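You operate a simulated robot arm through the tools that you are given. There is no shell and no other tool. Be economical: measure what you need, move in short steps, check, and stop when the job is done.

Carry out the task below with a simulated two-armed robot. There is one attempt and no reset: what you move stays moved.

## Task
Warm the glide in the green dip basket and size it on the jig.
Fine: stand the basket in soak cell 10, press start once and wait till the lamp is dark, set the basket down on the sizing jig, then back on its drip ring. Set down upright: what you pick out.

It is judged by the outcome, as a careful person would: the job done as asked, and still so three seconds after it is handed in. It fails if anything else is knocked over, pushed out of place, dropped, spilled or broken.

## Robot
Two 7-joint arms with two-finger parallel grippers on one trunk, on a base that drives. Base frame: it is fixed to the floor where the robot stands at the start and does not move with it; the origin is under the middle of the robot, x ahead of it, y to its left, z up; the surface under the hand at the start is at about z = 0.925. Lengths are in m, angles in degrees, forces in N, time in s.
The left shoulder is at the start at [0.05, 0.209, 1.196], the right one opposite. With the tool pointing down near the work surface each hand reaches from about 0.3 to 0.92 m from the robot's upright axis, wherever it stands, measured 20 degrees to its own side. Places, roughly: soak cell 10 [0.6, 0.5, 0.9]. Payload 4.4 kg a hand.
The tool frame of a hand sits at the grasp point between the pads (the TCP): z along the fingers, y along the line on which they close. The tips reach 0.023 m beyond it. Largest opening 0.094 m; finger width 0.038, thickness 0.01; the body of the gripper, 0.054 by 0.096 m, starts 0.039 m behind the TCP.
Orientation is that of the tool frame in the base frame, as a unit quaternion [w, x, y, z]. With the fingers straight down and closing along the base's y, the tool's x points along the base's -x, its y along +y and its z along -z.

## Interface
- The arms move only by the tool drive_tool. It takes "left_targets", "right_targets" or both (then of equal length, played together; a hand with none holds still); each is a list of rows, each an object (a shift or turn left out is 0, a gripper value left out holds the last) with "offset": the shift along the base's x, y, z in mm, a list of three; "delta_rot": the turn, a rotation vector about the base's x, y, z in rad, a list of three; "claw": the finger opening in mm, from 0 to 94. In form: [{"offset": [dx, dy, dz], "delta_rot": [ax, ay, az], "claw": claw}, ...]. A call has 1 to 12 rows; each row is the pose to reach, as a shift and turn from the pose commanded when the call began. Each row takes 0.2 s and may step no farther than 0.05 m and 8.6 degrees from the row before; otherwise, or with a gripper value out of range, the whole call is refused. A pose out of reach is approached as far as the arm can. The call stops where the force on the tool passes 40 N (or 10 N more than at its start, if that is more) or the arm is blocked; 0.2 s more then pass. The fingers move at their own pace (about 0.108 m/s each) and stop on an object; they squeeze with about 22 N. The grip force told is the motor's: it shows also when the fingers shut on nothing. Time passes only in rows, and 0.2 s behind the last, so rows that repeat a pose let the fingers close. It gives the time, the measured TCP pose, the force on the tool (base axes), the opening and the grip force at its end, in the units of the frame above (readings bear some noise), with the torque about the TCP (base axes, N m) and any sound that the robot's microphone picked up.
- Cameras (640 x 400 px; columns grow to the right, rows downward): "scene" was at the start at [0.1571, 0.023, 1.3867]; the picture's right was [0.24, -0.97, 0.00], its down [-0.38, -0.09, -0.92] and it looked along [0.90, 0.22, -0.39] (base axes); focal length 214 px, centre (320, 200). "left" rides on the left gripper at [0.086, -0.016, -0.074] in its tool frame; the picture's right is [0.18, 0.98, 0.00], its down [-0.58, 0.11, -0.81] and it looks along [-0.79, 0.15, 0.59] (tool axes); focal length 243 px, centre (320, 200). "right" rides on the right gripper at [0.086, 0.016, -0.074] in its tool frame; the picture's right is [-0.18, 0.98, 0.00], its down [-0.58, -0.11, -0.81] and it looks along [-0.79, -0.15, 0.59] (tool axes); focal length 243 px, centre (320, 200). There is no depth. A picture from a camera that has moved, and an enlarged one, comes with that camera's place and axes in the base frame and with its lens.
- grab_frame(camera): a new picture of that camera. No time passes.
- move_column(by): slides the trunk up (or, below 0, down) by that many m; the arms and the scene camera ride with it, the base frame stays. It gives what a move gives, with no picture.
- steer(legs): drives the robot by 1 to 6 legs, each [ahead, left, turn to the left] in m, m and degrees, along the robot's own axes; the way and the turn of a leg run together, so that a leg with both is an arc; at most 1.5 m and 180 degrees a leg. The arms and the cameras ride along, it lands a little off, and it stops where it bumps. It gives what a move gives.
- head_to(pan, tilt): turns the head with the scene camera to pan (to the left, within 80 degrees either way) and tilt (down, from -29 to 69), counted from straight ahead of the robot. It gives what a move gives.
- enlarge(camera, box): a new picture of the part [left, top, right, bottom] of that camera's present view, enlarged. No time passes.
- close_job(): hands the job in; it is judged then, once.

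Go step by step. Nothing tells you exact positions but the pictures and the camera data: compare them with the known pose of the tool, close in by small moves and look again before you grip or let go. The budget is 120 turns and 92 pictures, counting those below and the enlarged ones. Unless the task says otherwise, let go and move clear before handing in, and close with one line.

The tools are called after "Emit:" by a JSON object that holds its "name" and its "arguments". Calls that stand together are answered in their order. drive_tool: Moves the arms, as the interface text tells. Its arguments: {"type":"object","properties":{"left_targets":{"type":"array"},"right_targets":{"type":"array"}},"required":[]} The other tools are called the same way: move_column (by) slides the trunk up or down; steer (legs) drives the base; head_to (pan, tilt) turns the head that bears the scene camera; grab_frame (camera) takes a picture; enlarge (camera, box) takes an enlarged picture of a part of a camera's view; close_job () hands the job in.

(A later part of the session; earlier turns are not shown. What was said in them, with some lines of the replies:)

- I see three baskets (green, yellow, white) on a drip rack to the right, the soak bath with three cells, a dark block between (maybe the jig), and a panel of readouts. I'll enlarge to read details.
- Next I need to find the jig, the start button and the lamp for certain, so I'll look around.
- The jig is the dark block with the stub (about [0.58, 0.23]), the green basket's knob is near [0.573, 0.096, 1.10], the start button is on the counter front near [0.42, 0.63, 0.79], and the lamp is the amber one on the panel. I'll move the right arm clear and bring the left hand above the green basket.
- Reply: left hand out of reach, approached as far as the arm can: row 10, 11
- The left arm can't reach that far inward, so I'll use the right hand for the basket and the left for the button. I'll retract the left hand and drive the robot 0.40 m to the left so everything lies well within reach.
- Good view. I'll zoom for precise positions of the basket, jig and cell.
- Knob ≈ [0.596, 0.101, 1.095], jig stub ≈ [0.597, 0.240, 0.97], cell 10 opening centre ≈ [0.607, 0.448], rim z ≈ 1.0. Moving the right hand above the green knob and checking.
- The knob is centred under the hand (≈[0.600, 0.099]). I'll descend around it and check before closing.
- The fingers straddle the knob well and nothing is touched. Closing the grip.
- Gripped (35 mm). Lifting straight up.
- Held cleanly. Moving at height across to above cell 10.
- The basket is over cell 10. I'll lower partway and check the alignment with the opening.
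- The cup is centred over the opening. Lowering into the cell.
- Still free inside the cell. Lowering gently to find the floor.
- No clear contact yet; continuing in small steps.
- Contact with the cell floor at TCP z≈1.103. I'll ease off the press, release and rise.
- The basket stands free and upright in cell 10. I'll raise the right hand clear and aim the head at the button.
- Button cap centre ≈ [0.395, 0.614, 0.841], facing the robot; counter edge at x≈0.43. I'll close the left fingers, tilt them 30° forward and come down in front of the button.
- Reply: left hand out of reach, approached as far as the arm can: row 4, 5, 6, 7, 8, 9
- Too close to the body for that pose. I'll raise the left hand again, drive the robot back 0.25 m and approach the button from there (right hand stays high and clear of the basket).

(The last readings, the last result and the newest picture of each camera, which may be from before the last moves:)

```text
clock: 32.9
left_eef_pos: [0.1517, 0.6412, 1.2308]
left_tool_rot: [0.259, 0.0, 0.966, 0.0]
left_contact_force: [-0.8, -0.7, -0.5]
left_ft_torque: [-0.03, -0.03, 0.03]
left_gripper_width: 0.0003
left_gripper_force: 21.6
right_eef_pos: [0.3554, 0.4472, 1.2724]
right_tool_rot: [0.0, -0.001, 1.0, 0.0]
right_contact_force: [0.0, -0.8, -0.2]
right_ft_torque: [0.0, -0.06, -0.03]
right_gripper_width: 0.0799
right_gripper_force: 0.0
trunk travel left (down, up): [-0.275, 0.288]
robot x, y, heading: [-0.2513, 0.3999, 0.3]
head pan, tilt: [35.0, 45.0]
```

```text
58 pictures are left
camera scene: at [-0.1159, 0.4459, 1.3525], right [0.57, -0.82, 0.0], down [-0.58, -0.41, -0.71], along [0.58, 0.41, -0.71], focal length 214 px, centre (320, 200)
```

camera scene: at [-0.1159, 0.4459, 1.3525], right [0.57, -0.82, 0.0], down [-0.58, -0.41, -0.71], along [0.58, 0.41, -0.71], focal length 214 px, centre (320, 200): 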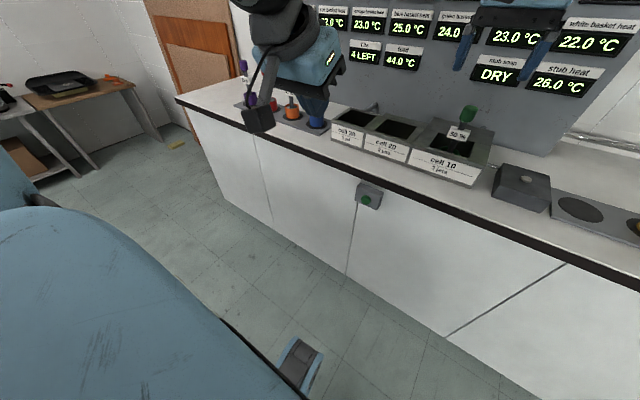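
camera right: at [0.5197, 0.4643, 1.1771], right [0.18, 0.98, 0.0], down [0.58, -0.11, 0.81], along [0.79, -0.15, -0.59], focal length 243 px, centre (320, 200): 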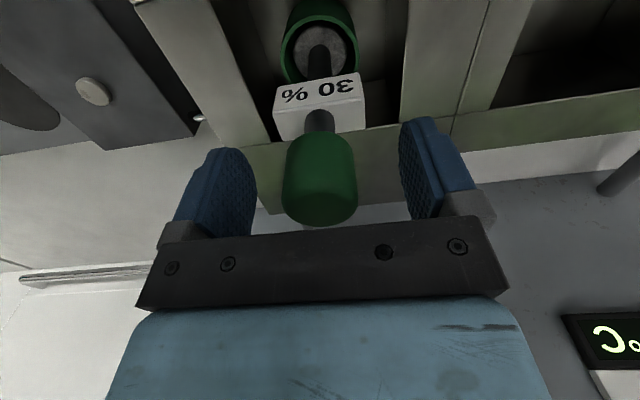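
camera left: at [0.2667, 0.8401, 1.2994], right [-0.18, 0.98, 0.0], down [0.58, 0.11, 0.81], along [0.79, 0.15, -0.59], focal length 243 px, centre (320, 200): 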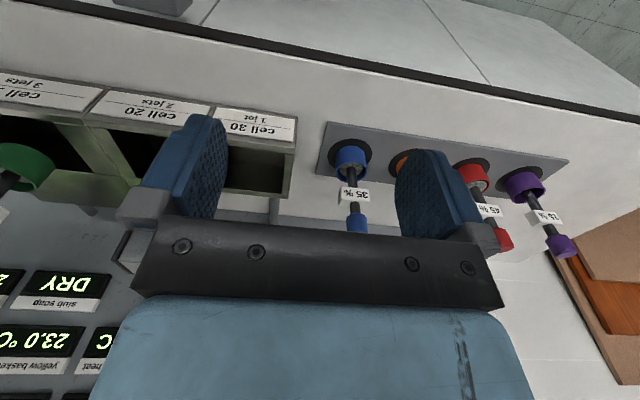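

Now there is room; the button re-measures at [0.394, 0.611, 0.841]. Bringing the left hand in front of it.

Emit:
{"name": "drive_tool", "arguments": {"left_targets": [{"offset": [40, -8, -20]}, {"offset": [80, -16, -40]}, {"offset": [120, -24, -60]}, {"offset": [158, -30, -80]}, {"offset": [158, -30, -125]}, {"offset": [158, -30, -170]}, {"offset": [158, -30, -215]}, {"offset": [158, -30, -260]}, {"offset": [158, -30, -305]}, {"offset": [158, -30, -345]}, {"offset": [158, -30, -380]}]}}

Emit:
{"name": "grab_frame", "arguments": {"camera": "scene"}}

Emit:
{"name": "grab_frame", "arguments": {"camera": "left"}}

```text
clock: 35.3
left_eef_pos: [0.2974, 0.6449, 0.89]
left_tool_rot: [0.259, -0.002, 0.966, 0.0]
left_contact_force: [0.8, 0.9, 0.2]
left_ft_torque: [0.05, 0.02, -0.01]
left_gripper_width: 0.0001
left_gripper_force: 21.5
left hand out of reach, approached as far as the arm can: row 10, 11
right_eef_pos: [0.3575, 0.4473, 1.2727]
right_tool_rot: [0.0, -0.001, 1.0, 0.0]
right_contact_force: [0.7, 0.3, 0.6]
right_ft_torque: [0.02, 0.01, -0.01]
right_gripper_width: 0.0802
right_gripper_force: 0.0
trunk travel left (down, up): [-0.275, 0.288]
robot x, y, heading: [-0.2523, 0.3973, 0.2]
head pan, tilt: [35.0, 45.0]
```

```text
57 pictures are left
camera scene: at [-0.1155, 0.4462, 1.3524], right [0.57, -0.82, 0.0], down [-0.58, -0.41, -0.71], along [0.58, 0.41, -0.71], focal length 214 px, centre (320, 200)
```

scene: 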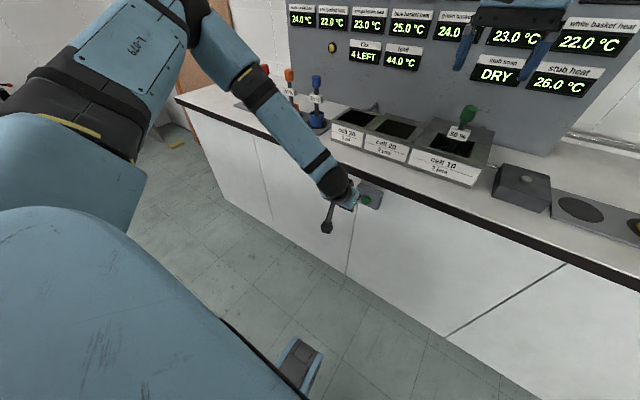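

```text
56 pictures are left
camera left: at [0.1861, 0.6288, 0.9107], right [-0.16, 0.98, -0.09], down [0.1, 0.11, 0.99], along [0.98, 0.15, -0.12], focal length 243 px, centre (320, 200)
```

left: 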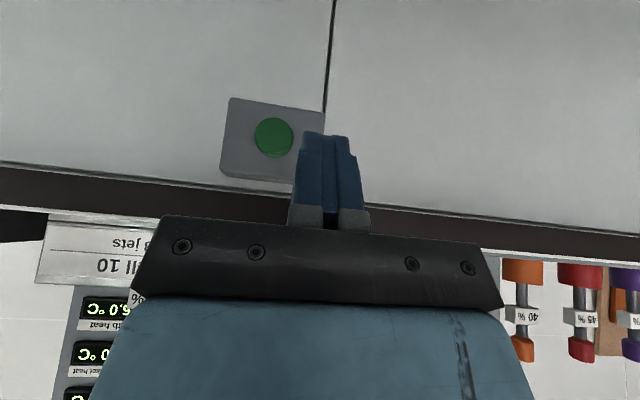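

The left camera sees the button dead ahead, confirming [0.394, 0.614, 0.838]. The hand can't go lower as is, so I'll lower the trunk slightly.

Emit:
{"name": "move_column", "arguments": {"by": -0.08}}

Emit:
{"name": "drive_tool", "arguments": {"left_targets": [{"offset": [0, -15, 20]}, {"offset": [0, -31, 38]}]}}

Emit:
{"name": "grab_frame", "arguments": {"camera": "left"}}

```text
clock: 36.5
left_eef_pos: [0.2984, 0.6447, 0.8109]
left_tool_rot: [0.259, -0.001, 0.966, -0.001]
left_contact_force: [0.5, -0.3, 0.3]
left_ft_torque: [0.01, -0.03, -0.01]
left_gripper_width: 0.0
left_gripper_force: 22.2
right_eef_pos: [0.3563, 0.4472, 1.1932]
right_tool_rot: [0.0, -0.001, 1.0, -0.001]
right_contact_force: [-0.3, -0.5, -0.3]
right_ft_torque: [-0.01, -0.03, 0.03]
right_gripper_width: 0.0799
right_gripper_force: 0.0
trunk travel left (down, up): [-0.195, 0.368]
robot x, y, heading: [-0.2491, 0.3989, 0.1]
head pan, tilt: [35.0, 45.0]
```

```text
clock: 37.1
left_eef_pos: [0.2968, 0.613, 0.8484]
left_tool_rot: [0.259, -0.001, 0.966, 0.0]
left_contact_force: [0.7, 1.0, -0.2]
left_ft_torque: [0.01, 0.0, 0.02]
left_gripper_width: 0.0003
left_gripper_force: 22.1
right_eef_pos: [0.357, 0.4477, 1.1925]
right_tool_rot: [0.0, -0.001, 1.0, -0.001]
right_contact_force: [0.5, -0.4, 0.9]
right_ft_torque: [0.04, 0.02, 0.02]
right_gripper_width: 0.0798
right_gripper_force: 0.2
trunk travel left (down, up): [-0.195, 0.368]
robot x, y, heading: [-0.2489, 0.3984, 0.0]
head pan, tilt: [35.0, 45.0]
```

```text
55 pictures are left
camera left: at [0.1857, 0.5971, 0.8698], right [-0.16, 0.98, -0.09], down [0.1, 0.11, 0.99], along [0.98, 0.15, -0.12], focal length 243 px, centre (320, 200)
```

left: 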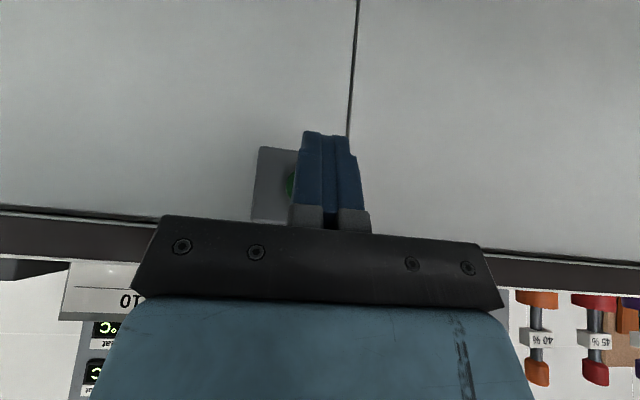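

Aligned. Advancing to just short of the cap, then pressing once in a single push.

Emit:
{"name": "drive_tool", "arguments": {"left_targets": [{"offset": [30, 2, -1]}, {"offset": [50, 2, -2]}, {"offset": [58, 2, -2]}]}}

Emit:
{"name": "enlarge", "arguments": {"camera": "scene", "box": [300, 120, 460, 220]}}

```text
clock: 37.9
left_eef_pos: [0.3528, 0.6226, 0.8535]
left_tool_rot: [0.259, -0.001, 0.966, -0.001]
left_contact_force: [-0.5, -0.3, 0.3]
left_ft_torque: [0.0, 0.0, 0.0]
left_gripper_width: 0.0001
left_gripper_force: 21.7
left hand out of reach, approached as far as the arm can: row 2, 3
right_eef_pos: [0.3576, 0.4477, 1.1921]
right_tool_rot: [-0.001, 0.0, 1.0, 0.0]
right_contact_force: [0.7, 0.8, 0.0]
right_ft_torque: [-0.02, -0.02, 0.02]
right_gripper_width: 0.08
right_gripper_force: 0.1
trunk travel left (down, up): [-0.195, 0.368]
robot x, y, heading: [-0.2512, 0.4008, 0.1]
head pan, tilt: [35.0, 45.0]
```

```text
4.00 times, centred on (380, 170) of scene
camera zoom: at [-0.1158, 0.4459, 1.2725], right [0.57, -0.82, 0.0], down [-0.58, -0.41, -0.71], along [0.58, 0.41, -0.71], focal length 858 px, centre (80, 320)
```

zoom: 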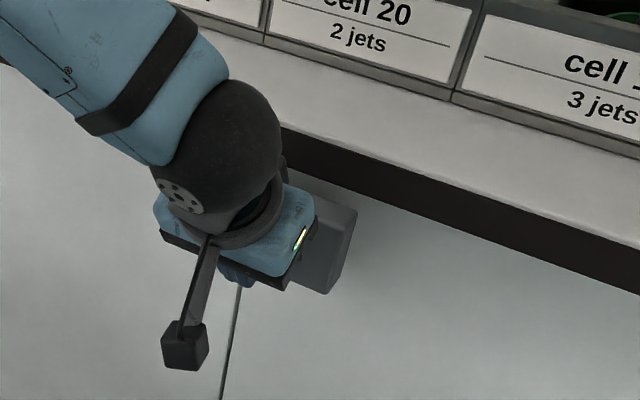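

The forward tilt limits the wrist here. I'll back off and reduce the tilt to about 10°, which still lets the tips lead.

Emit:
{"name": "drive_tool", "arguments": {"left_targets": [{"offset": [-25, -4, 0]}, {"offset": [-40, -8, 0], "delta_rot": [0, 0.12, 0]}, {"offset": [-40, -8, -2], "delta_rot": [0, 0.24, 0]}, {"offset": [-40, -8, -4], "delta_rot": [0, 0.35, 0]}, {"offset": [-20, -8, -4], "delta_rot": [0, 0.35, 0]}, {"offset": [-2, -8, -4], "delta_rot": [0, 0.35, 0]}]}}

Emit:
{"name": "grab_frame", "arguments": {"camera": "left"}}

```text
clock: 39.3
left_eef_pos: [0.3414, 0.6276, 0.8595]
left_tool_rot: [0.086, -0.001, 0.996, 0.0]
left_contact_force: [-0.1, -0.7, -0.3]
left_ft_torque: [-0.03, -0.02, 0.0]
left_gripper_width: 0.0
left_gripper_force: 21.9
left hand out of reach, approached as far as the arm can: row 5, 6
right_eef_pos: [0.3568, 0.4469, 1.193]
right_tool_rot: [0.0, -0.001, 1.0, 0.0]
right_contact_force: [0.5, -0.8, 0.8]
right_ft_torque: [-0.02, 0.0, 0.0]
right_gripper_width: 0.08
right_gripper_force: 0.0
trunk travel left (down, up): [-0.195, 0.368]
robot x, y, heading: [-0.2511, 0.3956, -0.0]
head pan, tilt: [35.0, 45.0]
```

```text
53 pictures are left
camera left: at [0.2444, 0.6105, 0.9173], right [-0.18, 0.98, -0.03], down [0.43, 0.11, 0.89], along [0.88, 0.15, -0.45], focal length 243 px, centre (320, 200)
```

left: 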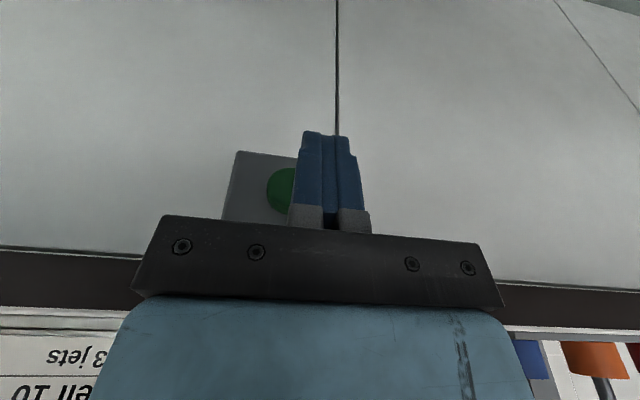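

Still limited, apparently by sideways reach. I'll back off, drive the robot 0.12 m right so the button lies further to the left arm's own side, and try again.

Emit:
{"name": "drive_tool", "arguments": {"left_targets": [{"offset": [-30, 0, 0]}, {"offset": [-50, 10, 0]}]}}

Emit:
{"name": "steer", "arguments": {"legs": [[0, -0.12, 0]]}}

Emit:
{"name": "drive_tool", "arguments": {"left_targets": [{"offset": [0, 30, 0]}, {"offset": [0, 60, 0]}, {"offset": [0, 90, -4]}, {"offset": [0, 97, -8]}]}}

Emit:
{"name": "grab_frame", "arguments": {"camera": "left"}}

```text
clock: 39.9
left_eef_pos: [0.2925, 0.6379, 0.8585]
left_tool_rot: [0.086, -0.001, 0.996, 0.0]
left_contact_force: [0.2, -0.2, -0.6]
left_ft_torque: [-0.04, -0.01, -0.02]
left_gripper_width: 0.0
left_gripper_force: 21.5
right_eef_pos: [0.3559, 0.4482, 1.193]
right_tool_rot: [-0.001, 0.0, 1.0, -0.001]
right_contact_force: [0.4, 0.2, 0.2]
right_ft_torque: [-0.01, -0.02, 0.0]
right_gripper_width: 0.0801
right_gripper_force: 0.1
trunk travel left (down, up): [-0.195, 0.368]
robot x, y, heading: [-0.2498, 0.3992, 0.4]
head pan, tilt: [35.0, 45.0]
```

```text
clock: 41.6
left_eef_pos: [0.2931, 0.5171, 0.8575]
left_tool_rot: [0.085, -0.002, 0.996, 0.0]
left_contact_force: [-0.5, 0.4, -0.7]
left_ft_torque: [-0.01, -0.03, 0.02]
left_gripper_width: 0.0
left_gripper_force: 21.9
right_eef_pos: [0.3563, 0.3282, 1.193]
right_tool_rot: [0.0, -0.001, 1.0, 0.0]
right_contact_force: [-0.6, -0.6, -0.1]
right_ft_torque: [0.0, 0.02, -0.01]
right_gripper_width: 0.08
right_gripper_force: 0.0
trunk travel left (down, up): [-0.195, 0.368]
robot x, y, heading: [-0.2493, 0.2752, 0.1]
head pan, tilt: [35.0, 45.0]
```

```text
clock: 42.6
left_eef_pos: [0.2951, 0.6165, 0.8513]
left_tool_rot: [0.087, -0.001, 0.996, -0.001]
left_contact_force: [0.7, -0.8, 0.2]
left_ft_torque: [-0.01, 0.0, -0.02]
left_gripper_width: 0.0
left_gripper_force: 22.4
right_eef_pos: [0.3559, 0.3288, 1.1921]
right_tool_rot: [-0.001, -0.001, 1.0, 0.0]
right_contact_force: [-0.1, 0.8, 0.0]
right_ft_torque: [0.04, 0.03, 0.01]
right_gripper_width: 0.08
right_gripper_force: 0.1
trunk travel left (down, up): [-0.195, 0.368]
robot x, y, heading: [-0.2488, 0.2802, 0.3]
head pan, tilt: [35.0, 45.0]
```

```text
52 pictures are left
camera left: at [0.1956, 0.599, 0.9091], right [-0.18, 0.98, -0.03], down [0.43, 0.11, 0.89], along [0.88, 0.15, -0.45], focal length 243 px, centre (320, 200)
```

left: 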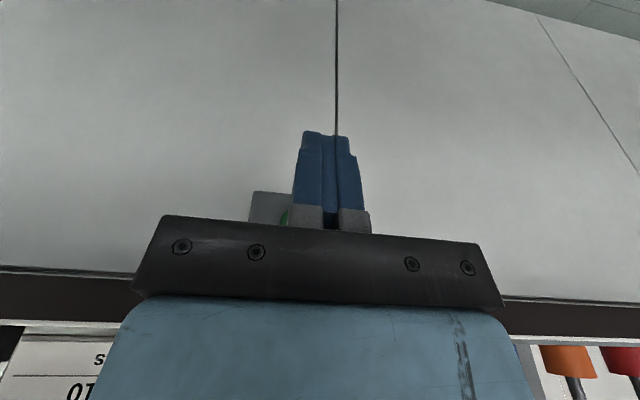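

The hand is aligned with the button and reachable. Advancing to just short of the cap.

Emit:
{"name": "drive_tool", "arguments": {"left_targets": [{"offset": [30, 0, 0]}, {"offset": [55, 0, 0]}, {"offset": [65, -1, 0]}]}}

Emit:
{"name": "grab_frame", "arguments": {"camera": "left"}}

Emit:
{"name": "enlarge", "arguments": {"camera": "scene", "box": [220, 40, 460, 190]}}

```text
clock: 43.4
left_eef_pos: [0.3594, 0.6145, 0.8518]
left_tool_rot: [0.086, -0.001, 0.996, 0.0]
left_contact_force: [0.5, 0.4, 0.0]
left_ft_torque: [0.03, 0.02, 0.04]
left_gripper_width: 0.0001
left_gripper_force: 21.7
right_eef_pos: [0.3565, 0.3289, 1.1936]
right_tool_rot: [0.0, -0.001, 1.0, 0.0]
right_contact_force: [-0.2, 0.2, -0.1]
right_ft_torque: [0.0, 0.03, -0.01]
right_gripper_width: 0.08
right_gripper_force: 0.0
trunk travel left (down, up): [-0.195, 0.368]
robot x, y, heading: [-0.2507, 0.2844, 0.2]
head pan, tilt: [35.0, 45.0]
```

```text
51 pictures are left
camera left: at [0.2607, 0.5978, 0.9091], right [-0.18, 0.98, -0.03], down [0.43, 0.11, 0.89], along [0.88, 0.15, -0.45], focal length 243 px, centre (320, 200)
```

left: 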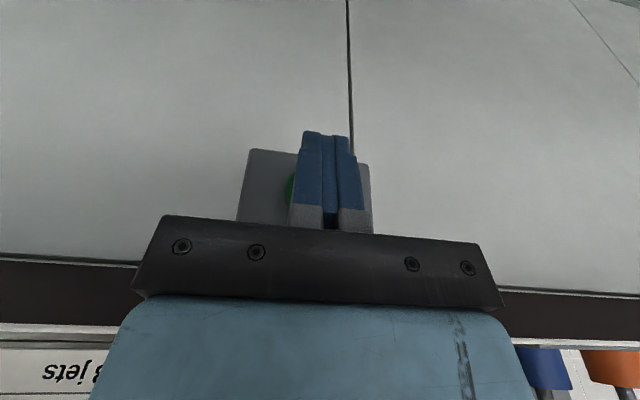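

```text
2.67 times, centred on (340, 115) of scene
camera zoom: at [-0.1156, 0.327, 1.2725], right [0.58, -0.82, 0.0], down [-0.58, -0.41, -0.71], along [0.58, 0.41, -0.71], focal length 572 px, centre (267, 427)
```

zoom: 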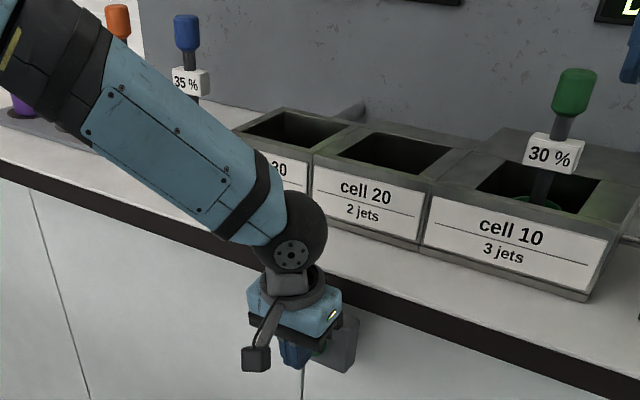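

Pressing now, in one smooth push.

Emit:
{"name": "drive_tool", "arguments": {"left_targets": [{"offset": [6, -2, 0]}, {"offset": [10, -2, 0]}, {"offset": [13, -2, 0]}, {"offset": [16, -2, 0]}]}}

Emit:
{"name": "grab_frame", "arguments": {"camera": "scene"}}

```text
clock: 44.4
left_eef_pos: [0.3739, 0.6113, 0.8511]
left_tool_rot: [0.086, -0.001, 0.996, 0.0]
left_contact_force: [-4.8, -0.3, -2.7]
left_ft_torque: [-0.02, 0.14, 0.01]
left_gripper_width: 0.0
left_gripper_force: 21.7
right_eef_pos: [0.3559, 0.3291, 1.1938]
right_tool_rot: [0.0, -0.001, 1.0, -0.001]
right_contact_force: [0.2, 0.7, 0.0]
right_ft_torque: [0.03, -0.03, 0.01]
right_gripper_width: 0.0802
right_gripper_force: 0.1
trunk travel left (down, up): [-0.195, 0.368]
robot x, y, heading: [-0.2489, 0.282, 0.2]
head pan, tilt: [35.0, 45.0]
heard: click
```

```text
49 pictures are left
camera scene: at [-0.116, 0.3272, 1.2725], right [0.58, -0.82, 0.0], down [-0.58, -0.41, -0.71], along [0.58, 0.41, -0.71], focal length 214 px, centre (320, 200)
```

scene: 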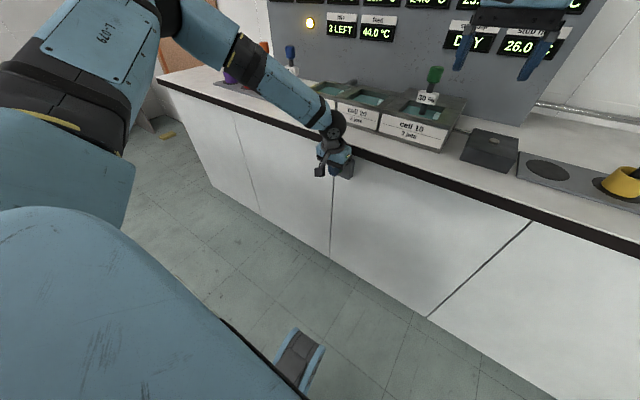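

Click heard, the lamp is lit, cells filled. I'll withdraw the left hand, restore the trunk and raise the hand, then drive back to the working place while it soaks.

Emit:
{"name": "drive_tool", "arguments": {"left_targets": [{"offset": [-30, 0, 0]}, {"offset": [-70, 0, 0]}, {"offset": [-100, 0, 30]}, {"offset": [-110, 0, 75]}, {"offset": [-120, 0, 120]}, {"offset": [-130, 0, 165]}, {"offset": [-140, 0, 210]}, {"offset": [-150, 0, 255]}, {"offset": [-160, 0, 290]}]}}

Emit:
{"name": "move_column", "arguments": {"by": 0.08}}

Emit:
{"name": "head_to", "arguments": {"pan": 20, "tilt": 28}}

Emit:
{"name": "grab_frame", "arguments": {"camera": "scene"}}

```text
clock: 46.4
left_eef_pos: [0.2127, 0.6128, 1.1416]
left_tool_rot: [0.087, -0.001, 0.996, 0.001]
left_contact_force: [0.3, -0.5, -0.6]
left_ft_torque: [0.02, 0.01, 0.01]
left_gripper_width: 0.0
left_gripper_force: 22.2
right_eef_pos: [0.3558, 0.3281, 1.1938]
right_tool_rot: [0.0, -0.001, 1.0, 0.001]
right_contact_force: [-0.2, 0.1, 0.1]
right_ft_torque: [-0.03, -0.01, 0.0]
right_gripper_width: 0.0801
right_gripper_force: 0.0
trunk travel left (down, up): [-0.195, 0.368]
robot x, y, heading: [-0.2509, 0.2808, 0.1]
head pan, tilt: [35.0, 45.0]
```

```text
clock: 47.5
left_eef_pos: [0.2142, 0.6122, 1.2209]
left_tool_rot: [0.086, -0.001, 0.996, -0.001]
left_contact_force: [-0.1, 0.1, -0.1]
left_ft_torque: [0.03, 0.01, 0.0]
left_gripper_width: 0.0
left_gripper_force: 22.4
right_eef_pos: [0.3586, 0.3289, 1.2719]
right_tool_rot: [0.0, 0.0, 1.0, -0.001]
right_contact_force: [-0.2, -0.2, 0.1]
right_ft_torque: [-0.01, 0.01, 0.0]
right_gripper_width: 0.0801
right_gripper_force: 0.0
trunk travel left (down, up): [-0.275, 0.288]
robot x, y, heading: [-0.248, 0.281, 0.2]
head pan, tilt: [35.0, 45.0]
```

```text
clock: 48.3
left_eef_pos: [0.214, 0.612, 1.2199]
left_tool_rot: [0.086, -0.001, 0.996, 0.001]
left_contact_force: [-0.2, 0.1, 0.1]
left_ft_torque: [0.01, -0.01, 0.0]
left_gripper_width: 0.0
left_gripper_force: 22.1
right_eef_pos: [0.3557, 0.3281, 1.2734]
right_tool_rot: [0.0, -0.001, 1.0, 0.0]
right_contact_force: [-0.2, 0.3, 0.0]
right_ft_torque: [0.01, -0.01, -0.02]
right_gripper_width: 0.08
right_gripper_force: 0.1
trunk travel left (down, up): [-0.275, 0.288]
robot x, y, heading: [-0.2506, 0.2778, 0.3]
head pan, tilt: [20.0, 28.0]
```

```text
48 pictures are left
camera scene: at [-0.0967, 0.3117, 1.3782], right [0.34, -0.94, 0.0], down [-0.44, -0.16, -0.88], along [0.83, 0.3, -0.47], focal length 214 px, centre (320, 200)
```

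scene: 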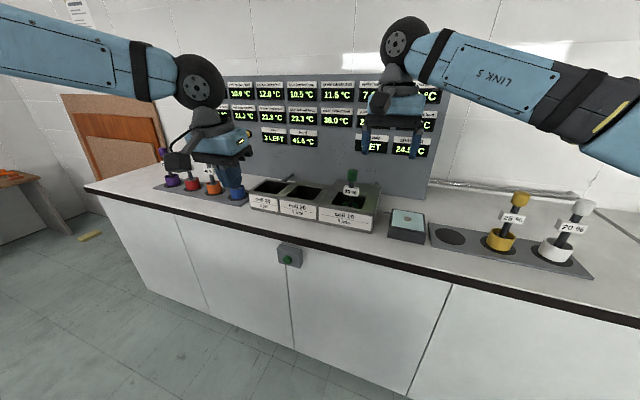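

Something changed: the jig top looks pale/wet and readouts changed. Looking closer.

Emit:
{"name": "enlarge", "arguments": {"camera": "scene", "box": [220, 70, 460, 250]}}

```text
2.22 times, centred on (340, 160) of scene
camera zoom: at [-0.0967, 0.3117, 1.3782], right [0.34, -0.94, 0.0], down [-0.44, -0.16, -0.88], along [0.83, 0.3, -0.47], focal length 477 px, centre (276, 289)
```

zoom: 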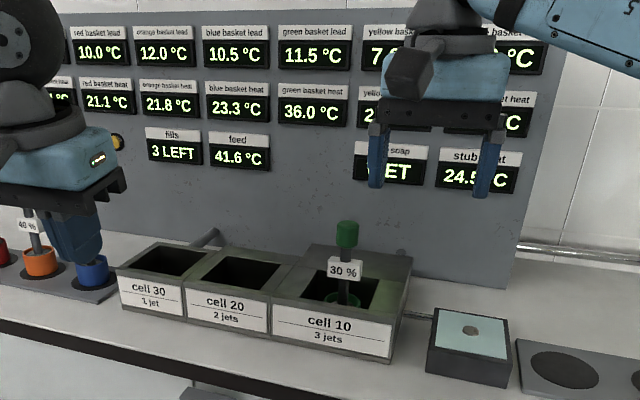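

The lamp looks dark, the basket reads 36.0 °C, and the jig stub is now wet (24.5 °C): exactly the needed 11.5° lead, so I should move promptly. Driving back to the working place.

Emit:
{"name": "steer", "arguments": {"legs": [[0.25, 0.12, 0]]}}

Emit:
{"name": "grab_frame", "arguments": {"camera": "scene"}}

Emit:
{"name": "grab_frame", "arguments": {"camera": "right"}}

```text
clock: 50.3
left_eef_pos: [0.464, 0.7328, 1.2194]
left_tool_rot: [0.086, -0.001, 0.996, 0.0]
left_contact_force: [0.4, 0.1, 1.1]
left_ft_torque: [0.01, 0.0, -0.02]
left_gripper_width: 0.0002
left_gripper_force: 22.1
right_eef_pos: [0.6083, 0.4497, 1.2723]
right_tool_rot: [0.0, -0.001, 1.0, 0.0]
right_contact_force: [0.1, 0.3, -0.2]
right_ft_torque: [0.0, -0.03, -0.05]
right_gripper_width: 0.08
right_gripper_force: 0.0
trunk travel left (down, up): [-0.275, 0.288]
robot x, y, heading: [0.002, 0.3999, -0.3]
head pan, tilt: [20.0, 28.0]
```

```text
46 pictures are left
camera scene: at [0.1547, 0.4326, 1.3783], right [0.34, -0.94, 0.0], down [-0.44, -0.16, -0.88], along [0.83, 0.3, -0.47], focal length 214 px, centre (320, 200)
```

scene: 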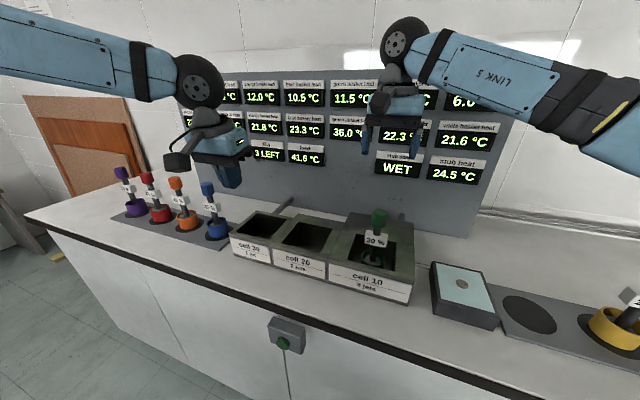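

```text
45 pictures are left
camera right: at [0.5216, 0.4662, 1.3473], right [0.18, 0.98, 0.0], down [0.58, -0.11, 0.81], along [0.79, -0.15, -0.59], focal length 243 px, centre (320, 200)
```

right: 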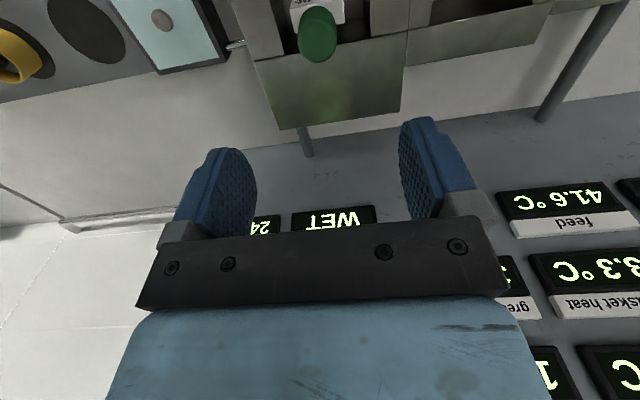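

Readings are steady at 36.0 / 24.5. The right hand is over the knob; I'll move the left hand back out of the way and lower the right hand around the knob.

Emit:
{"name": "drive_tool", "arguments": {"right_targets": [{"offset": [0, 0, -40]}, {"offset": [-1, -1, -80]}, {"offset": [-2, -2, -120]}, {"offset": [-2, -2, -150]}, {"offset": [-2, -2, -167]}], "left_targets": [{"offset": [-30, 25, 5]}, {"offset": [-60, 50, 5]}, {"offset": [-90, 75, 5]}, {"offset": [-110, 100, 5]}, {"offset": [-110, 125, 5]}]}}

Emit:
{"name": "grab_frame", "arguments": {"camera": "right"}}

Emit:
{"name": "grab_frame", "arguments": {"camera": "scene"}}

```text
clock: 51.5
left_eef_pos: [0.3557, 0.8577, 1.2251]
left_tool_rot: [0.086, -0.001, 0.996, 0.0]
left_contact_force: [-0.7, 0.4, 0.7]
left_ft_torque: [0.0, -0.06, -0.02]
left_gripper_width: 0.0
left_gripper_force: 22.1
right_eef_pos: [0.6066, 0.4486, 1.1047]
right_tool_rot: [-0.001, -0.001, 1.0, -0.001]
right_contact_force: [0.4, -1.0, -0.1]
right_ft_torque: [0.01, 0.01, 0.02]
right_gripper_width: 0.0801
right_gripper_force: 0.1
trunk travel left (down, up): [-0.275, 0.288]
robot x, y, heading: [0.0023, 0.4002, -0.2]
head pan, tilt: [20.0, 28.0]
```

```text
44 pictures are left
camera right: at [0.5202, 0.465, 1.1793], right [0.18, 0.98, 0.0], down [0.58, -0.11, 0.81], along [0.79, -0.15, -0.59], focal length 243 px, centre (320, 200)
```

right: 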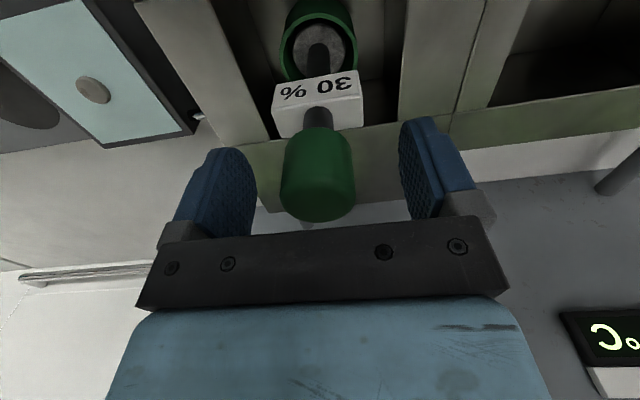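

```text
43 pictures are left
camera scene: at [0.155, 0.4329, 1.3783], right [0.34, -0.94, 0.0], down [-0.44, -0.16, -0.88], along [0.83, 0.3, -0.47], focal length 214 px, centre (320, 200)
```

scene: 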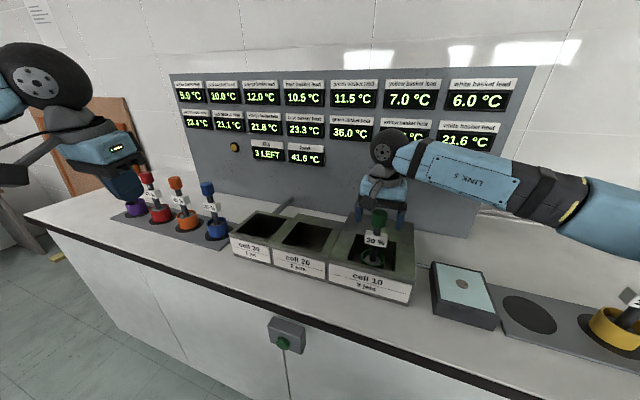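

Lamp is dark. Gripping the knob and lifting out.

Emit:
{"name": "drive_tool", "arguments": {"right_targets": [{"claw": 20}, {"claw": 20}, {"claw": 10}, {"offset": [0, 0, 15]}, {"offset": [0, 0, 45]}, {"offset": [0, 0, 85]}, {"offset": [0, 0, 125]}, {"offset": [0, 0, 145]}]}}

Emit:
{"name": "grab_frame", "arguments": {"camera": "right"}}

Emit:
{"name": "grab_frame", "arguments": {"camera": "scene"}}

```text
clock: 53.3
left_eef_pos: [0.3556, 0.8574, 1.2244]
left_tool_rot: [0.086, -0.001, 0.996, 0.001]
left_contact_force: [-0.2, 0.5, -0.3]
left_ft_torque: [0.03, 0.01, -0.04]
left_gripper_width: 0.0
left_gripper_force: 22.0
right_eef_pos: [0.6071, 0.4481, 1.25]
right_tool_rot: [0.001, -0.002, 1.0, 0.0]
right_contact_force: [0.0, 0.3, -3.9]
right_ft_torque: [-0.01, 0.01, -0.01]
right_gripper_width: 0.0346
right_gripper_force: 21.9
trunk travel left (down, up): [-0.275, 0.288]
robot x, y, heading: [0.0034, 0.4043, -0.1]
head pan, tilt: [20.0, 28.0]
```

```text
42 pictures are left
camera right: at [0.5205, 0.4643, 1.3249], right [0.18, 0.98, 0.0], down [0.58, -0.11, 0.81], along [0.79, -0.15, -0.59], focal length 243 px, centre (320, 200)
```

right: 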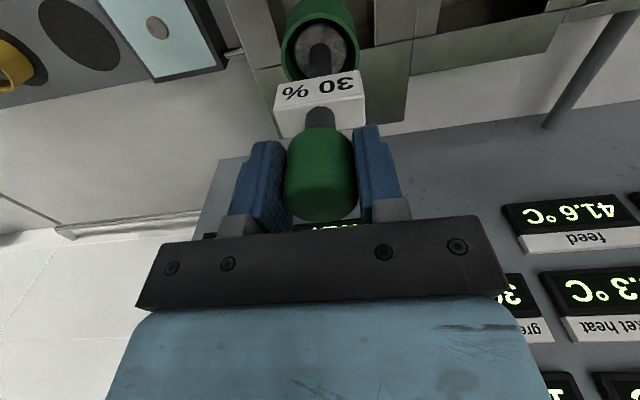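

```text
41 pictures are left
camera scene: at [0.1549, 0.4326, 1.3782], right [0.34, -0.94, 0.0], down [-0.44, -0.16, -0.88], along [0.83, 0.3, -0.47], focal length 214 px, centre (320, 200)
```

scene: 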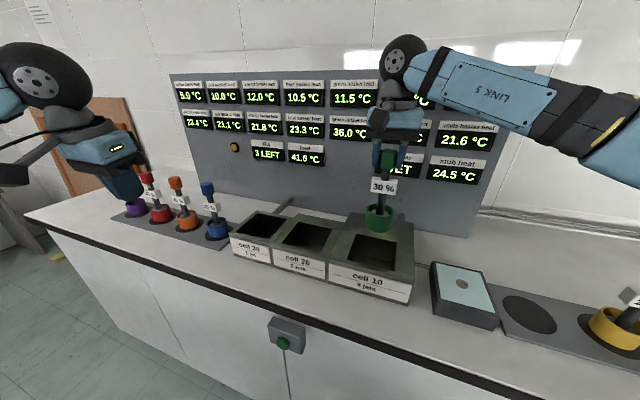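

Lifted out upright. Carrying to above the jig stub at [0.598, 0.240].

Emit:
{"name": "drive_tool", "arguments": {"right_targets": [{"offset": [-2, -35, 0]}, {"offset": [-4, -70, 0]}, {"offset": [-6, -105, 0]}, {"offset": [-8, -140, 0]}, {"offset": [-8, -175, 0]}, {"offset": [-8, -200, 0]}, {"offset": [-8, -208, 0]}, {"offset": [-8, -208, -40]}, {"offset": [-8, -208, -70]}]}}

Emit:
{"name": "head_to", "arguments": {"pan": -5, "tilt": 35}}

Emit:
{"name": "grab_frame", "arguments": {"camera": "right"}}

Emit:
{"name": "enlarge", "arguments": {"camera": "scene", "box": [270, 80, 470, 280]}}

```text
clock: 55.3
left_eef_pos: [0.3555, 0.8583, 1.2252]
left_tool_rot: [0.086, -0.001, 0.996, 0.0]
left_contact_force: [-0.1, 0.3, 0.0]
left_ft_torque: [-0.01, -0.01, 0.0]
left_gripper_width: 0.0
left_gripper_force: 22.0
right_eef_pos: [0.5978, 0.2398, 1.1801]
right_tool_rot: [0.0, -0.001, 1.0, 0.0]
right_contact_force: [-0.1, -0.4, -3.0]
right_ft_torque: [0.02, -0.03, 0.0]
right_gripper_width: 0.0347
right_gripper_force: 21.7
trunk travel left (down, up): [-0.275, 0.288]
robot x, y, heading: [0.0006, 0.3987, 0.2]
head pan, tilt: [20.0, 28.0]
```

```text
clock: 56.2
left_eef_pos: [0.3563, 0.8578, 1.2269]
left_tool_rot: [0.087, 0.0, 0.996, 0.0]
left_contact_force: [0.1, 1.1, 0.2]
left_ft_torque: [0.02, 0.01, 0.04]
left_gripper_width: 0.0
left_gripper_force: 21.7
right_eef_pos: [0.5973, 0.2396, 1.1811]
right_tool_rot: [0.0, 0.0, 1.0, 0.0]
right_contact_force: [-0.5, -0.5, -3.6]
right_ft_torque: [-0.01, -0.01, 0.01]
right_gripper_width: 0.0346
right_gripper_force: 21.9
trunk travel left (down, up): [-0.275, 0.288]
robot x, y, heading: [0.0035, 0.4029, 0.2]
head pan, tilt: [-5.0, 35.0]
```

```text
40 pictures are left
camera right: at [0.512, 0.2561, 1.2555], right [0.18, 0.98, 0.0], down [0.58, -0.11, 0.81], along [0.79, -0.15, -0.59], focal length 243 px, centre (320, 200)
```

right: 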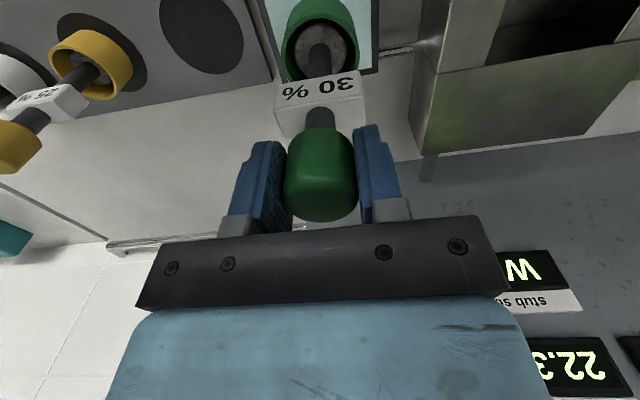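

```text
2.00 times, centred on (370, 180) of scene
camera zoom: at [0.1571, 0.3937, 1.3673], right [-0.08, -1.0, 0.0], down [-0.57, 0.05, -0.82], along [0.82, -0.07, -0.57], focal length 429 px, centre (220, 240)
```

zoom: 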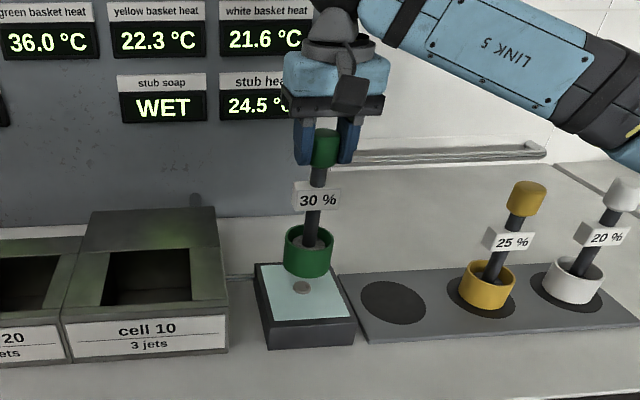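

Cup is right above the stub. Lowering to just above, then gently to contact.

Emit:
{"name": "drive_tool", "arguments": {"right_targets": [{"offset": [0, 2, -15]}, {"offset": [0, 2, -28]}, {"offset": [0, 2, -33]}]}}

Emit:
{"name": "enlarge", "arguments": {"camera": "scene", "box": [290, 150, 390, 270]}}

```text
clock: 57.0
left_eef_pos: [0.3552, 0.8584, 1.2251]
left_tool_rot: [0.087, -0.001, 0.996, -0.001]
left_contact_force: [-1.1, -0.6, 0.5]
left_ft_torque: [0.0, 0.01, 0.0]
left_gripper_width: 0.0
left_gripper_force: 21.6
right_eef_pos: [0.5982, 0.2416, 1.1478]
right_tool_rot: [0.0, 0.0, 1.0, 0.0]
right_contact_force: [-0.3, -0.5, -2.1]
right_ft_torque: [-0.01, 0.02, 0.02]
right_gripper_width: 0.0345
right_gripper_force: 21.9
trunk travel left (down, up): [-0.275, 0.288]
robot x, y, heading: [0.0036, 0.3989, 0.2]
head pan, tilt: [-5.0, 35.0]
```

```text
3.33 times, centred on (340, 210) of scene
camera zoom: at [0.1571, 0.3937, 1.3673], right [-0.09, -1.0, 0.0], down [-0.57, 0.05, -0.82], along [0.82, -0.07, -0.57], focal length 715 px, centre (253, 167)
```

zoom: 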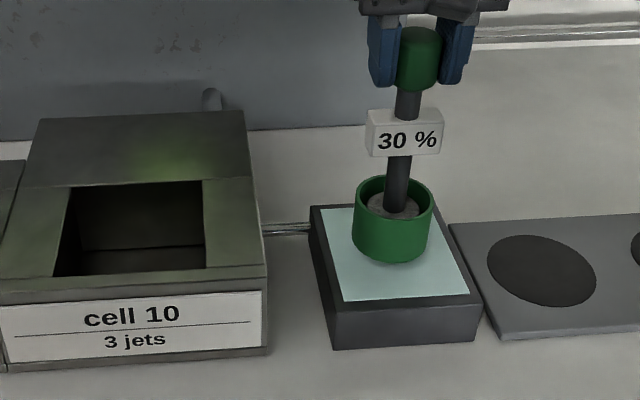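

Centred on the jig plate, a little above it. Continuing down in small steps.

Emit:
{"name": "drive_tool", "arguments": {"right_targets": [{"offset": [0, 0, -3]}, {"offset": [0, 0, -5]}, {"offset": [0, 0, -7]}]}}

```text
clock: 57.8
left_eef_pos: [0.3551, 0.8578, 1.2265]
left_tool_rot: [0.087, -0.002, 0.996, 0.0]
left_contact_force: [0.1, 0.8, 0.8]
left_ft_torque: [-0.01, -0.02, 0.01]
left_gripper_width: 0.0001
left_gripper_force: 21.9
right_eef_pos: [0.5979, 0.2418, 1.1398]
right_tool_rot: [0.0, -0.001, 1.0, 0.0]
right_contact_force: [-0.6, -0.4, -3.5]
right_ft_torque: [0.0, -0.02, 0.0]
right_gripper_width: 0.0348
right_gripper_force: 22.4
trunk travel left (down, up): [-0.275, 0.288]
robot x, y, heading: [-0.0002, 0.402, 0.1]
head pan, tilt: [-5.0, 35.0]
```

Emit:
{"name": "drive_tool", "arguments": {"right_targets": [{"offset": [0, 0, -2]}, {"offset": [0, 0, -3]}, {"offset": [0, 0, -4]}]}}

```text
clock: 58.6
left_eef_pos: [0.3545, 0.8594, 1.2267]
left_tool_rot: [0.086, -0.001, 0.996, 0.0]
left_contact_force: [-0.1, -0.3, 1.0]
left_ft_torque: [0.0, 0.01, 0.02]
left_gripper_width: 0.0
left_gripper_force: 22.0
right_eef_pos: [0.5968, 0.2412, 1.1396]
right_tool_rot: [0.001, -0.001, 1.0, 0.0]
right_contact_force: [0.6, -0.8, 6.3]
right_ft_torque: [-0.4, 0.08, 0.04]
right_gripper_width: 0.0346
right_gripper_force: 21.7
trunk travel left (down, up): [-0.275, 0.288]
robot x, y, heading: [0.0008, 0.403, 0.2]
head pan, tilt: [-5.0, 35.0]
```

Touching. Looking before pressing further or releasing.

Emit:
{"name": "enlarge", "arguments": {"camera": "scene", "box": [290, 150, 390, 270]}}

Emit:
{"name": "grab_frame", "arguments": {"camera": "scene"}}

```text
3.33 times, centred on (340, 210) of scene
camera zoom: at [0.1563, 0.3937, 1.3676], right [-0.09, -1.0, 0.0], down [-0.57, 0.05, -0.82], along [0.82, -0.07, -0.57], focal length 715 px, centre (253, 167)
```

zoom: 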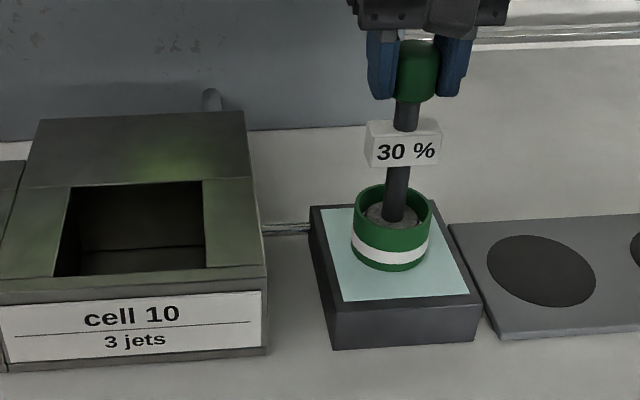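

```text
36 pictures are left
camera scene: at [0.1563, 0.3937, 1.3676], right [-0.09, -1.0, 0.0], down [-0.57, 0.05, -0.82], along [0.82, -0.07, -0.57], focal length 214 px, centre (320, 200)
```

scene: 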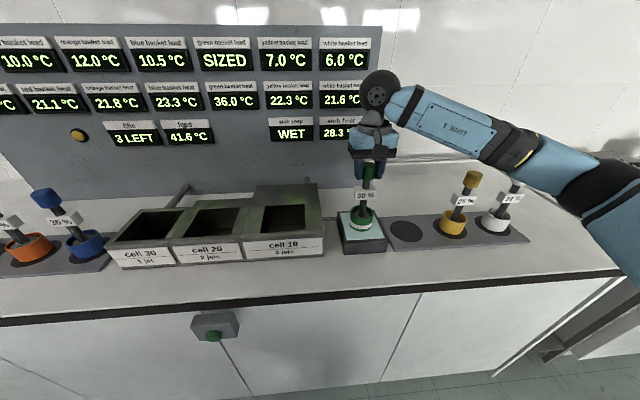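

The panel now shows green "SIZED" and a white band appeared on the basket. Lifting and carrying it back over its drip ring.

Emit:
{"name": "drive_tool", "arguments": {"right_targets": [{"offset": [0, 0, 10]}, {"offset": [0, 0, 40]}, {"offset": [0, 0, 75]}, {"offset": [1, -35, 90]}, {"offset": [2, -70, 90]}, {"offset": [2, -105, 90]}, {"offset": [2, -130, 85]}, {"offset": [2, -140, 60]}, {"offset": [2, -140, 25]}, {"offset": [2, -140, 5]}]}}

Emit:
{"name": "enlarge", "arguments": {"camera": "scene", "box": [350, 100, 510, 260]}}

Emit:
{"name": "grab_frame", "arguments": {"camera": "right"}}

```text
clock: 60.8
left_eef_pos: [0.354, 0.8582, 1.2264]
left_tool_rot: [0.086, -0.001, 0.996, 0.0]
left_contact_force: [0.3, 0.0, -0.3]
left_ft_torque: [0.0, 0.0, 0.01]
left_gripper_width: 0.0001
left_gripper_force: 22.0
right_eef_pos: [0.5996, 0.1014, 1.1409]
right_tool_rot: [0.0, -0.001, 1.0, 0.001]
right_contact_force: [-1.4, -0.3, -2.5]
right_ft_torque: [0.01, 0.02, 0.03]
right_gripper_width: 0.0351
right_gripper_force: 22.2
trunk travel left (down, up): [-0.275, 0.288]
robot x, y, heading: [-0.0006, 0.4021, 0.3]
head pan, tilt: [-5.0, 35.0]
```

```text
2.50 times, centred on (430, 180) of scene
camera zoom: at [0.1572, 0.3935, 1.3673], right [-0.09, -1.0, 0.0], down [-0.57, 0.05, -0.82], along [0.82, -0.07, -0.57], focal length 536 px, centre (45, 250)
```

zoom: 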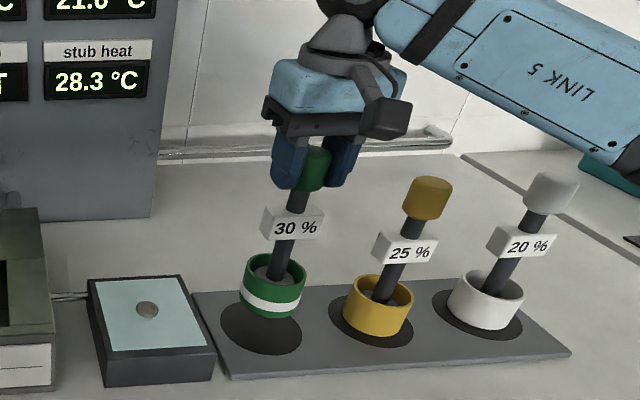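

```text
34 pictures are left
camera right: at [0.5135, 0.1176, 1.2157], right [0.18, 0.98, 0.0], down [0.58, -0.11, 0.81], along [0.79, -0.15, -0.59], focal length 243 px, centre (320, 200)
```

right: 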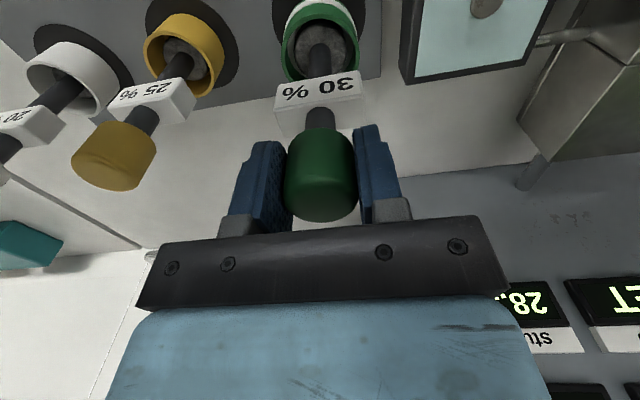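

Over the ring within a couple of mm. Lowering onto it.

Emit:
{"name": "drive_tool", "arguments": {"right_targets": [{"offset": [-1, 1, -15]}, {"offset": [-1, 1, -28]}, {"offset": [-1, 1, -34]}, {"offset": [-1, 1, -37]}]}}

```text
clock: 61.8
left_eef_pos: [0.3556, 0.858, 1.224]
left_tool_rot: [0.086, -0.001, 0.996, 0.0]
left_contact_force: [-0.1, 0.5, 0.1]
left_ft_torque: [-0.01, 0.05, 0.02]
left_gripper_width: 0.0
left_gripper_force: 21.9
right_eef_pos: [0.5989, 0.1032, 1.1056]
right_tool_rot: [0.0, -0.002, 1.0, 0.0]
right_contact_force: [0.3, 1.0, -3.2]
right_ft_torque: [0.0, 0.01, 0.01]
right_gripper_width: 0.0348
right_gripper_force: 21.6
trunk travel left (down, up): [-0.275, 0.288]
robot x, y, heading: [0.0009, 0.3991, 0.1]
head pan, tilt: [-5.0, 35.0]
```

Emit:
{"name": "drive_tool", "arguments": {"right_targets": [{"offset": [0, 0, -2]}, {"offset": [0, 0, -4]}, {"offset": [0, 0, -5]}]}}

```text
clock: 62.6
left_eef_pos: [0.3538, 0.8588, 1.2259]
left_tool_rot: [0.087, 0.0, 0.996, 0.0]
left_contact_force: [0.1, -0.4, -0.2]
left_ft_torque: [0.02, -0.01, 0.0]
left_gripper_width: 0.0
left_gripper_force: 21.9
right_eef_pos: [0.5987, 0.1022, 1.1042]
right_tool_rot: [0.002, -0.001, 1.0, 0.0]
right_contact_force: [3.7, -3.9, 18.0]
right_ft_torque: [-0.42, -0.15, 0.04]
right_gripper_width: 0.0347
right_gripper_force: 22.3
trunk travel left (down, up): [-0.275, 0.288]
robot x, y, heading: [0.0027, 0.4024, 0.1]
head pan, tilt: [-5.0, 35.0]
```

Contact with the ring. Easing off, then releasing and checking.

Emit:
{"name": "drive_tool", "arguments": {"right_targets": [{"offset": [0, 0, 2]}, {"offset": [0, 0, 2], "claw": 50}, {"offset": [0, 0, 2], "claw": 80}, {"offset": [0, 0, 2], "claw": 80}]}}

Emit:
{"name": "enlarge", "arguments": {"camera": "scene", "box": [350, 100, 510, 260]}}

Emit:
{"name": "grab_frame", "arguments": {"camera": "right"}}

```text
clock: 63.6
left_eef_pos: [0.3546, 0.8575, 1.2257]
left_tool_rot: [0.087, -0.001, 0.996, 0.0]
left_contact_force: [0.7, 0.2, 0.1]
left_ft_torque: [0.03, -0.01, -0.01]
left_gripper_width: 0.0
left_gripper_force: 22.2
right_eef_pos: [0.5988, 0.1026, 1.1004]
right_tool_rot: [0.0, -0.001, 1.0, 0.001]
right_contact_force: [-0.4, -0.2, -0.1]
right_ft_torque: [-0.01, -0.01, -0.01]
right_gripper_width: 0.08
right_gripper_force: 0.0
trunk travel left (down, up): [-0.275, 0.288]
robot x, y, heading: [0.0025, 0.3994, 0.1]
head pan, tilt: [-5.0, 35.0]
```

```text
2.50 times, centred on (430, 180) of scene
camera zoom: at [0.1568, 0.3937, 1.3673], right [-0.09, -1.0, 0.0], down [-0.57, 0.05, -0.82], along [0.82, -0.07, -0.57], focal length 536 px, centre (45, 250)
```

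zoom: 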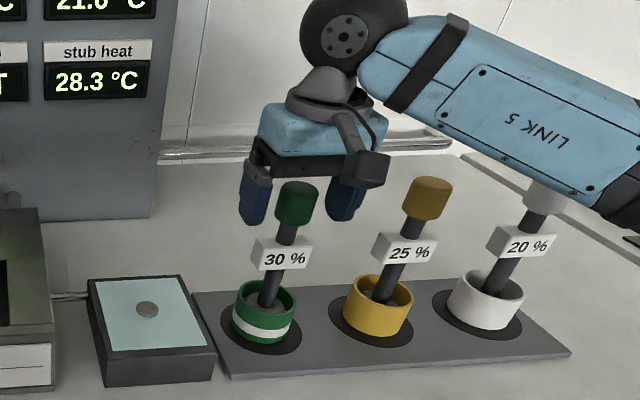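

```text
32 pictures are left
camera right: at [0.5123, 0.1192, 1.1766], right [0.18, 0.98, 0.0], down [0.58, -0.11, 0.81], along [0.79, -0.15, -0.59], focal length 243 px, centre (320, 200)
```

right: 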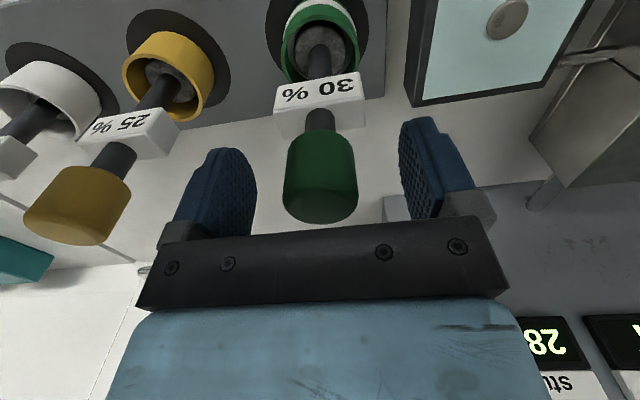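

The basket stands upright and centred on its ring. Raising the hand clear and doing a final check.

Emit:
{"name": "drive_tool", "arguments": {"right_targets": [{"offset": [0, 0, 35]}, {"offset": [0, 0, 75]}, {"offset": [0, 0, 115]}, {"offset": [-30, 0, 150]}, {"offset": [-70, 0, 180]}]}}

Emit:
{"name": "grab_frame", "arguments": {"camera": "scene"}}

```text
clock: 64.8
left_eef_pos: [0.3535, 0.8587, 1.2261]
left_tool_rot: [0.088, -0.001, 0.996, -0.001]
left_contact_force: [-0.8, 0.4, 0.0]
left_ft_torque: [-0.05, -0.03, -0.03]
left_gripper_width: 0.0003
left_gripper_force: 22.3
right_eef_pos: [0.5268, 0.1038, 1.2839]
right_tool_rot: [0.0, -0.002, 1.0, -0.001]
right_contact_force: [-0.2, 0.3, -0.2]
right_ft_torque: [-0.04, -0.01, -0.03]
right_gripper_width: 0.0799
right_gripper_force: 0.0
trunk travel left (down, up): [-0.275, 0.288]
robot x, y, heading: [0.0007, 0.3991, 0.2]
head pan, tilt: [-5.0, 35.0]
```

```text
31 pictures are left
camera scene: at [0.155, 0.394, 1.3675], right [-0.08, -1.0, 0.0], down [-0.57, 0.05, -0.82], along [0.82, -0.07, -0.57], focal length 214 px, centre (320, 200)
```

scene: 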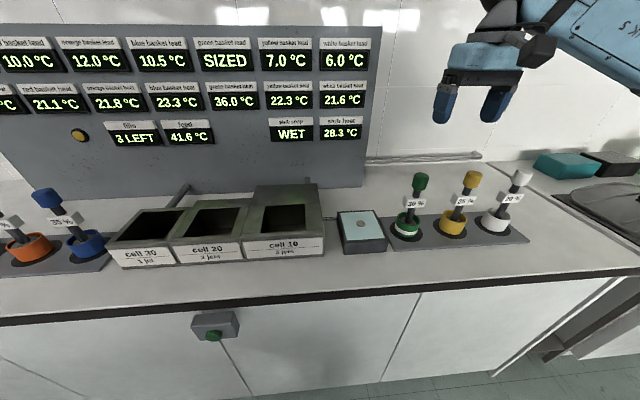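

Everything is in place: green reads SIZED, the lamp is dark, all baskets are upright and both hands are clear. Handing in.

Emit:
{"name": "close_job", "arguments": {}}

```text
The job is handed in.
```

The green basket was soaked in cell 10 with one press of start. Once the lamp was dark I set it on the jig, where the panel read SIZED while I still held the knob, and it is now upright on its drip ring with nothing else disturbed.
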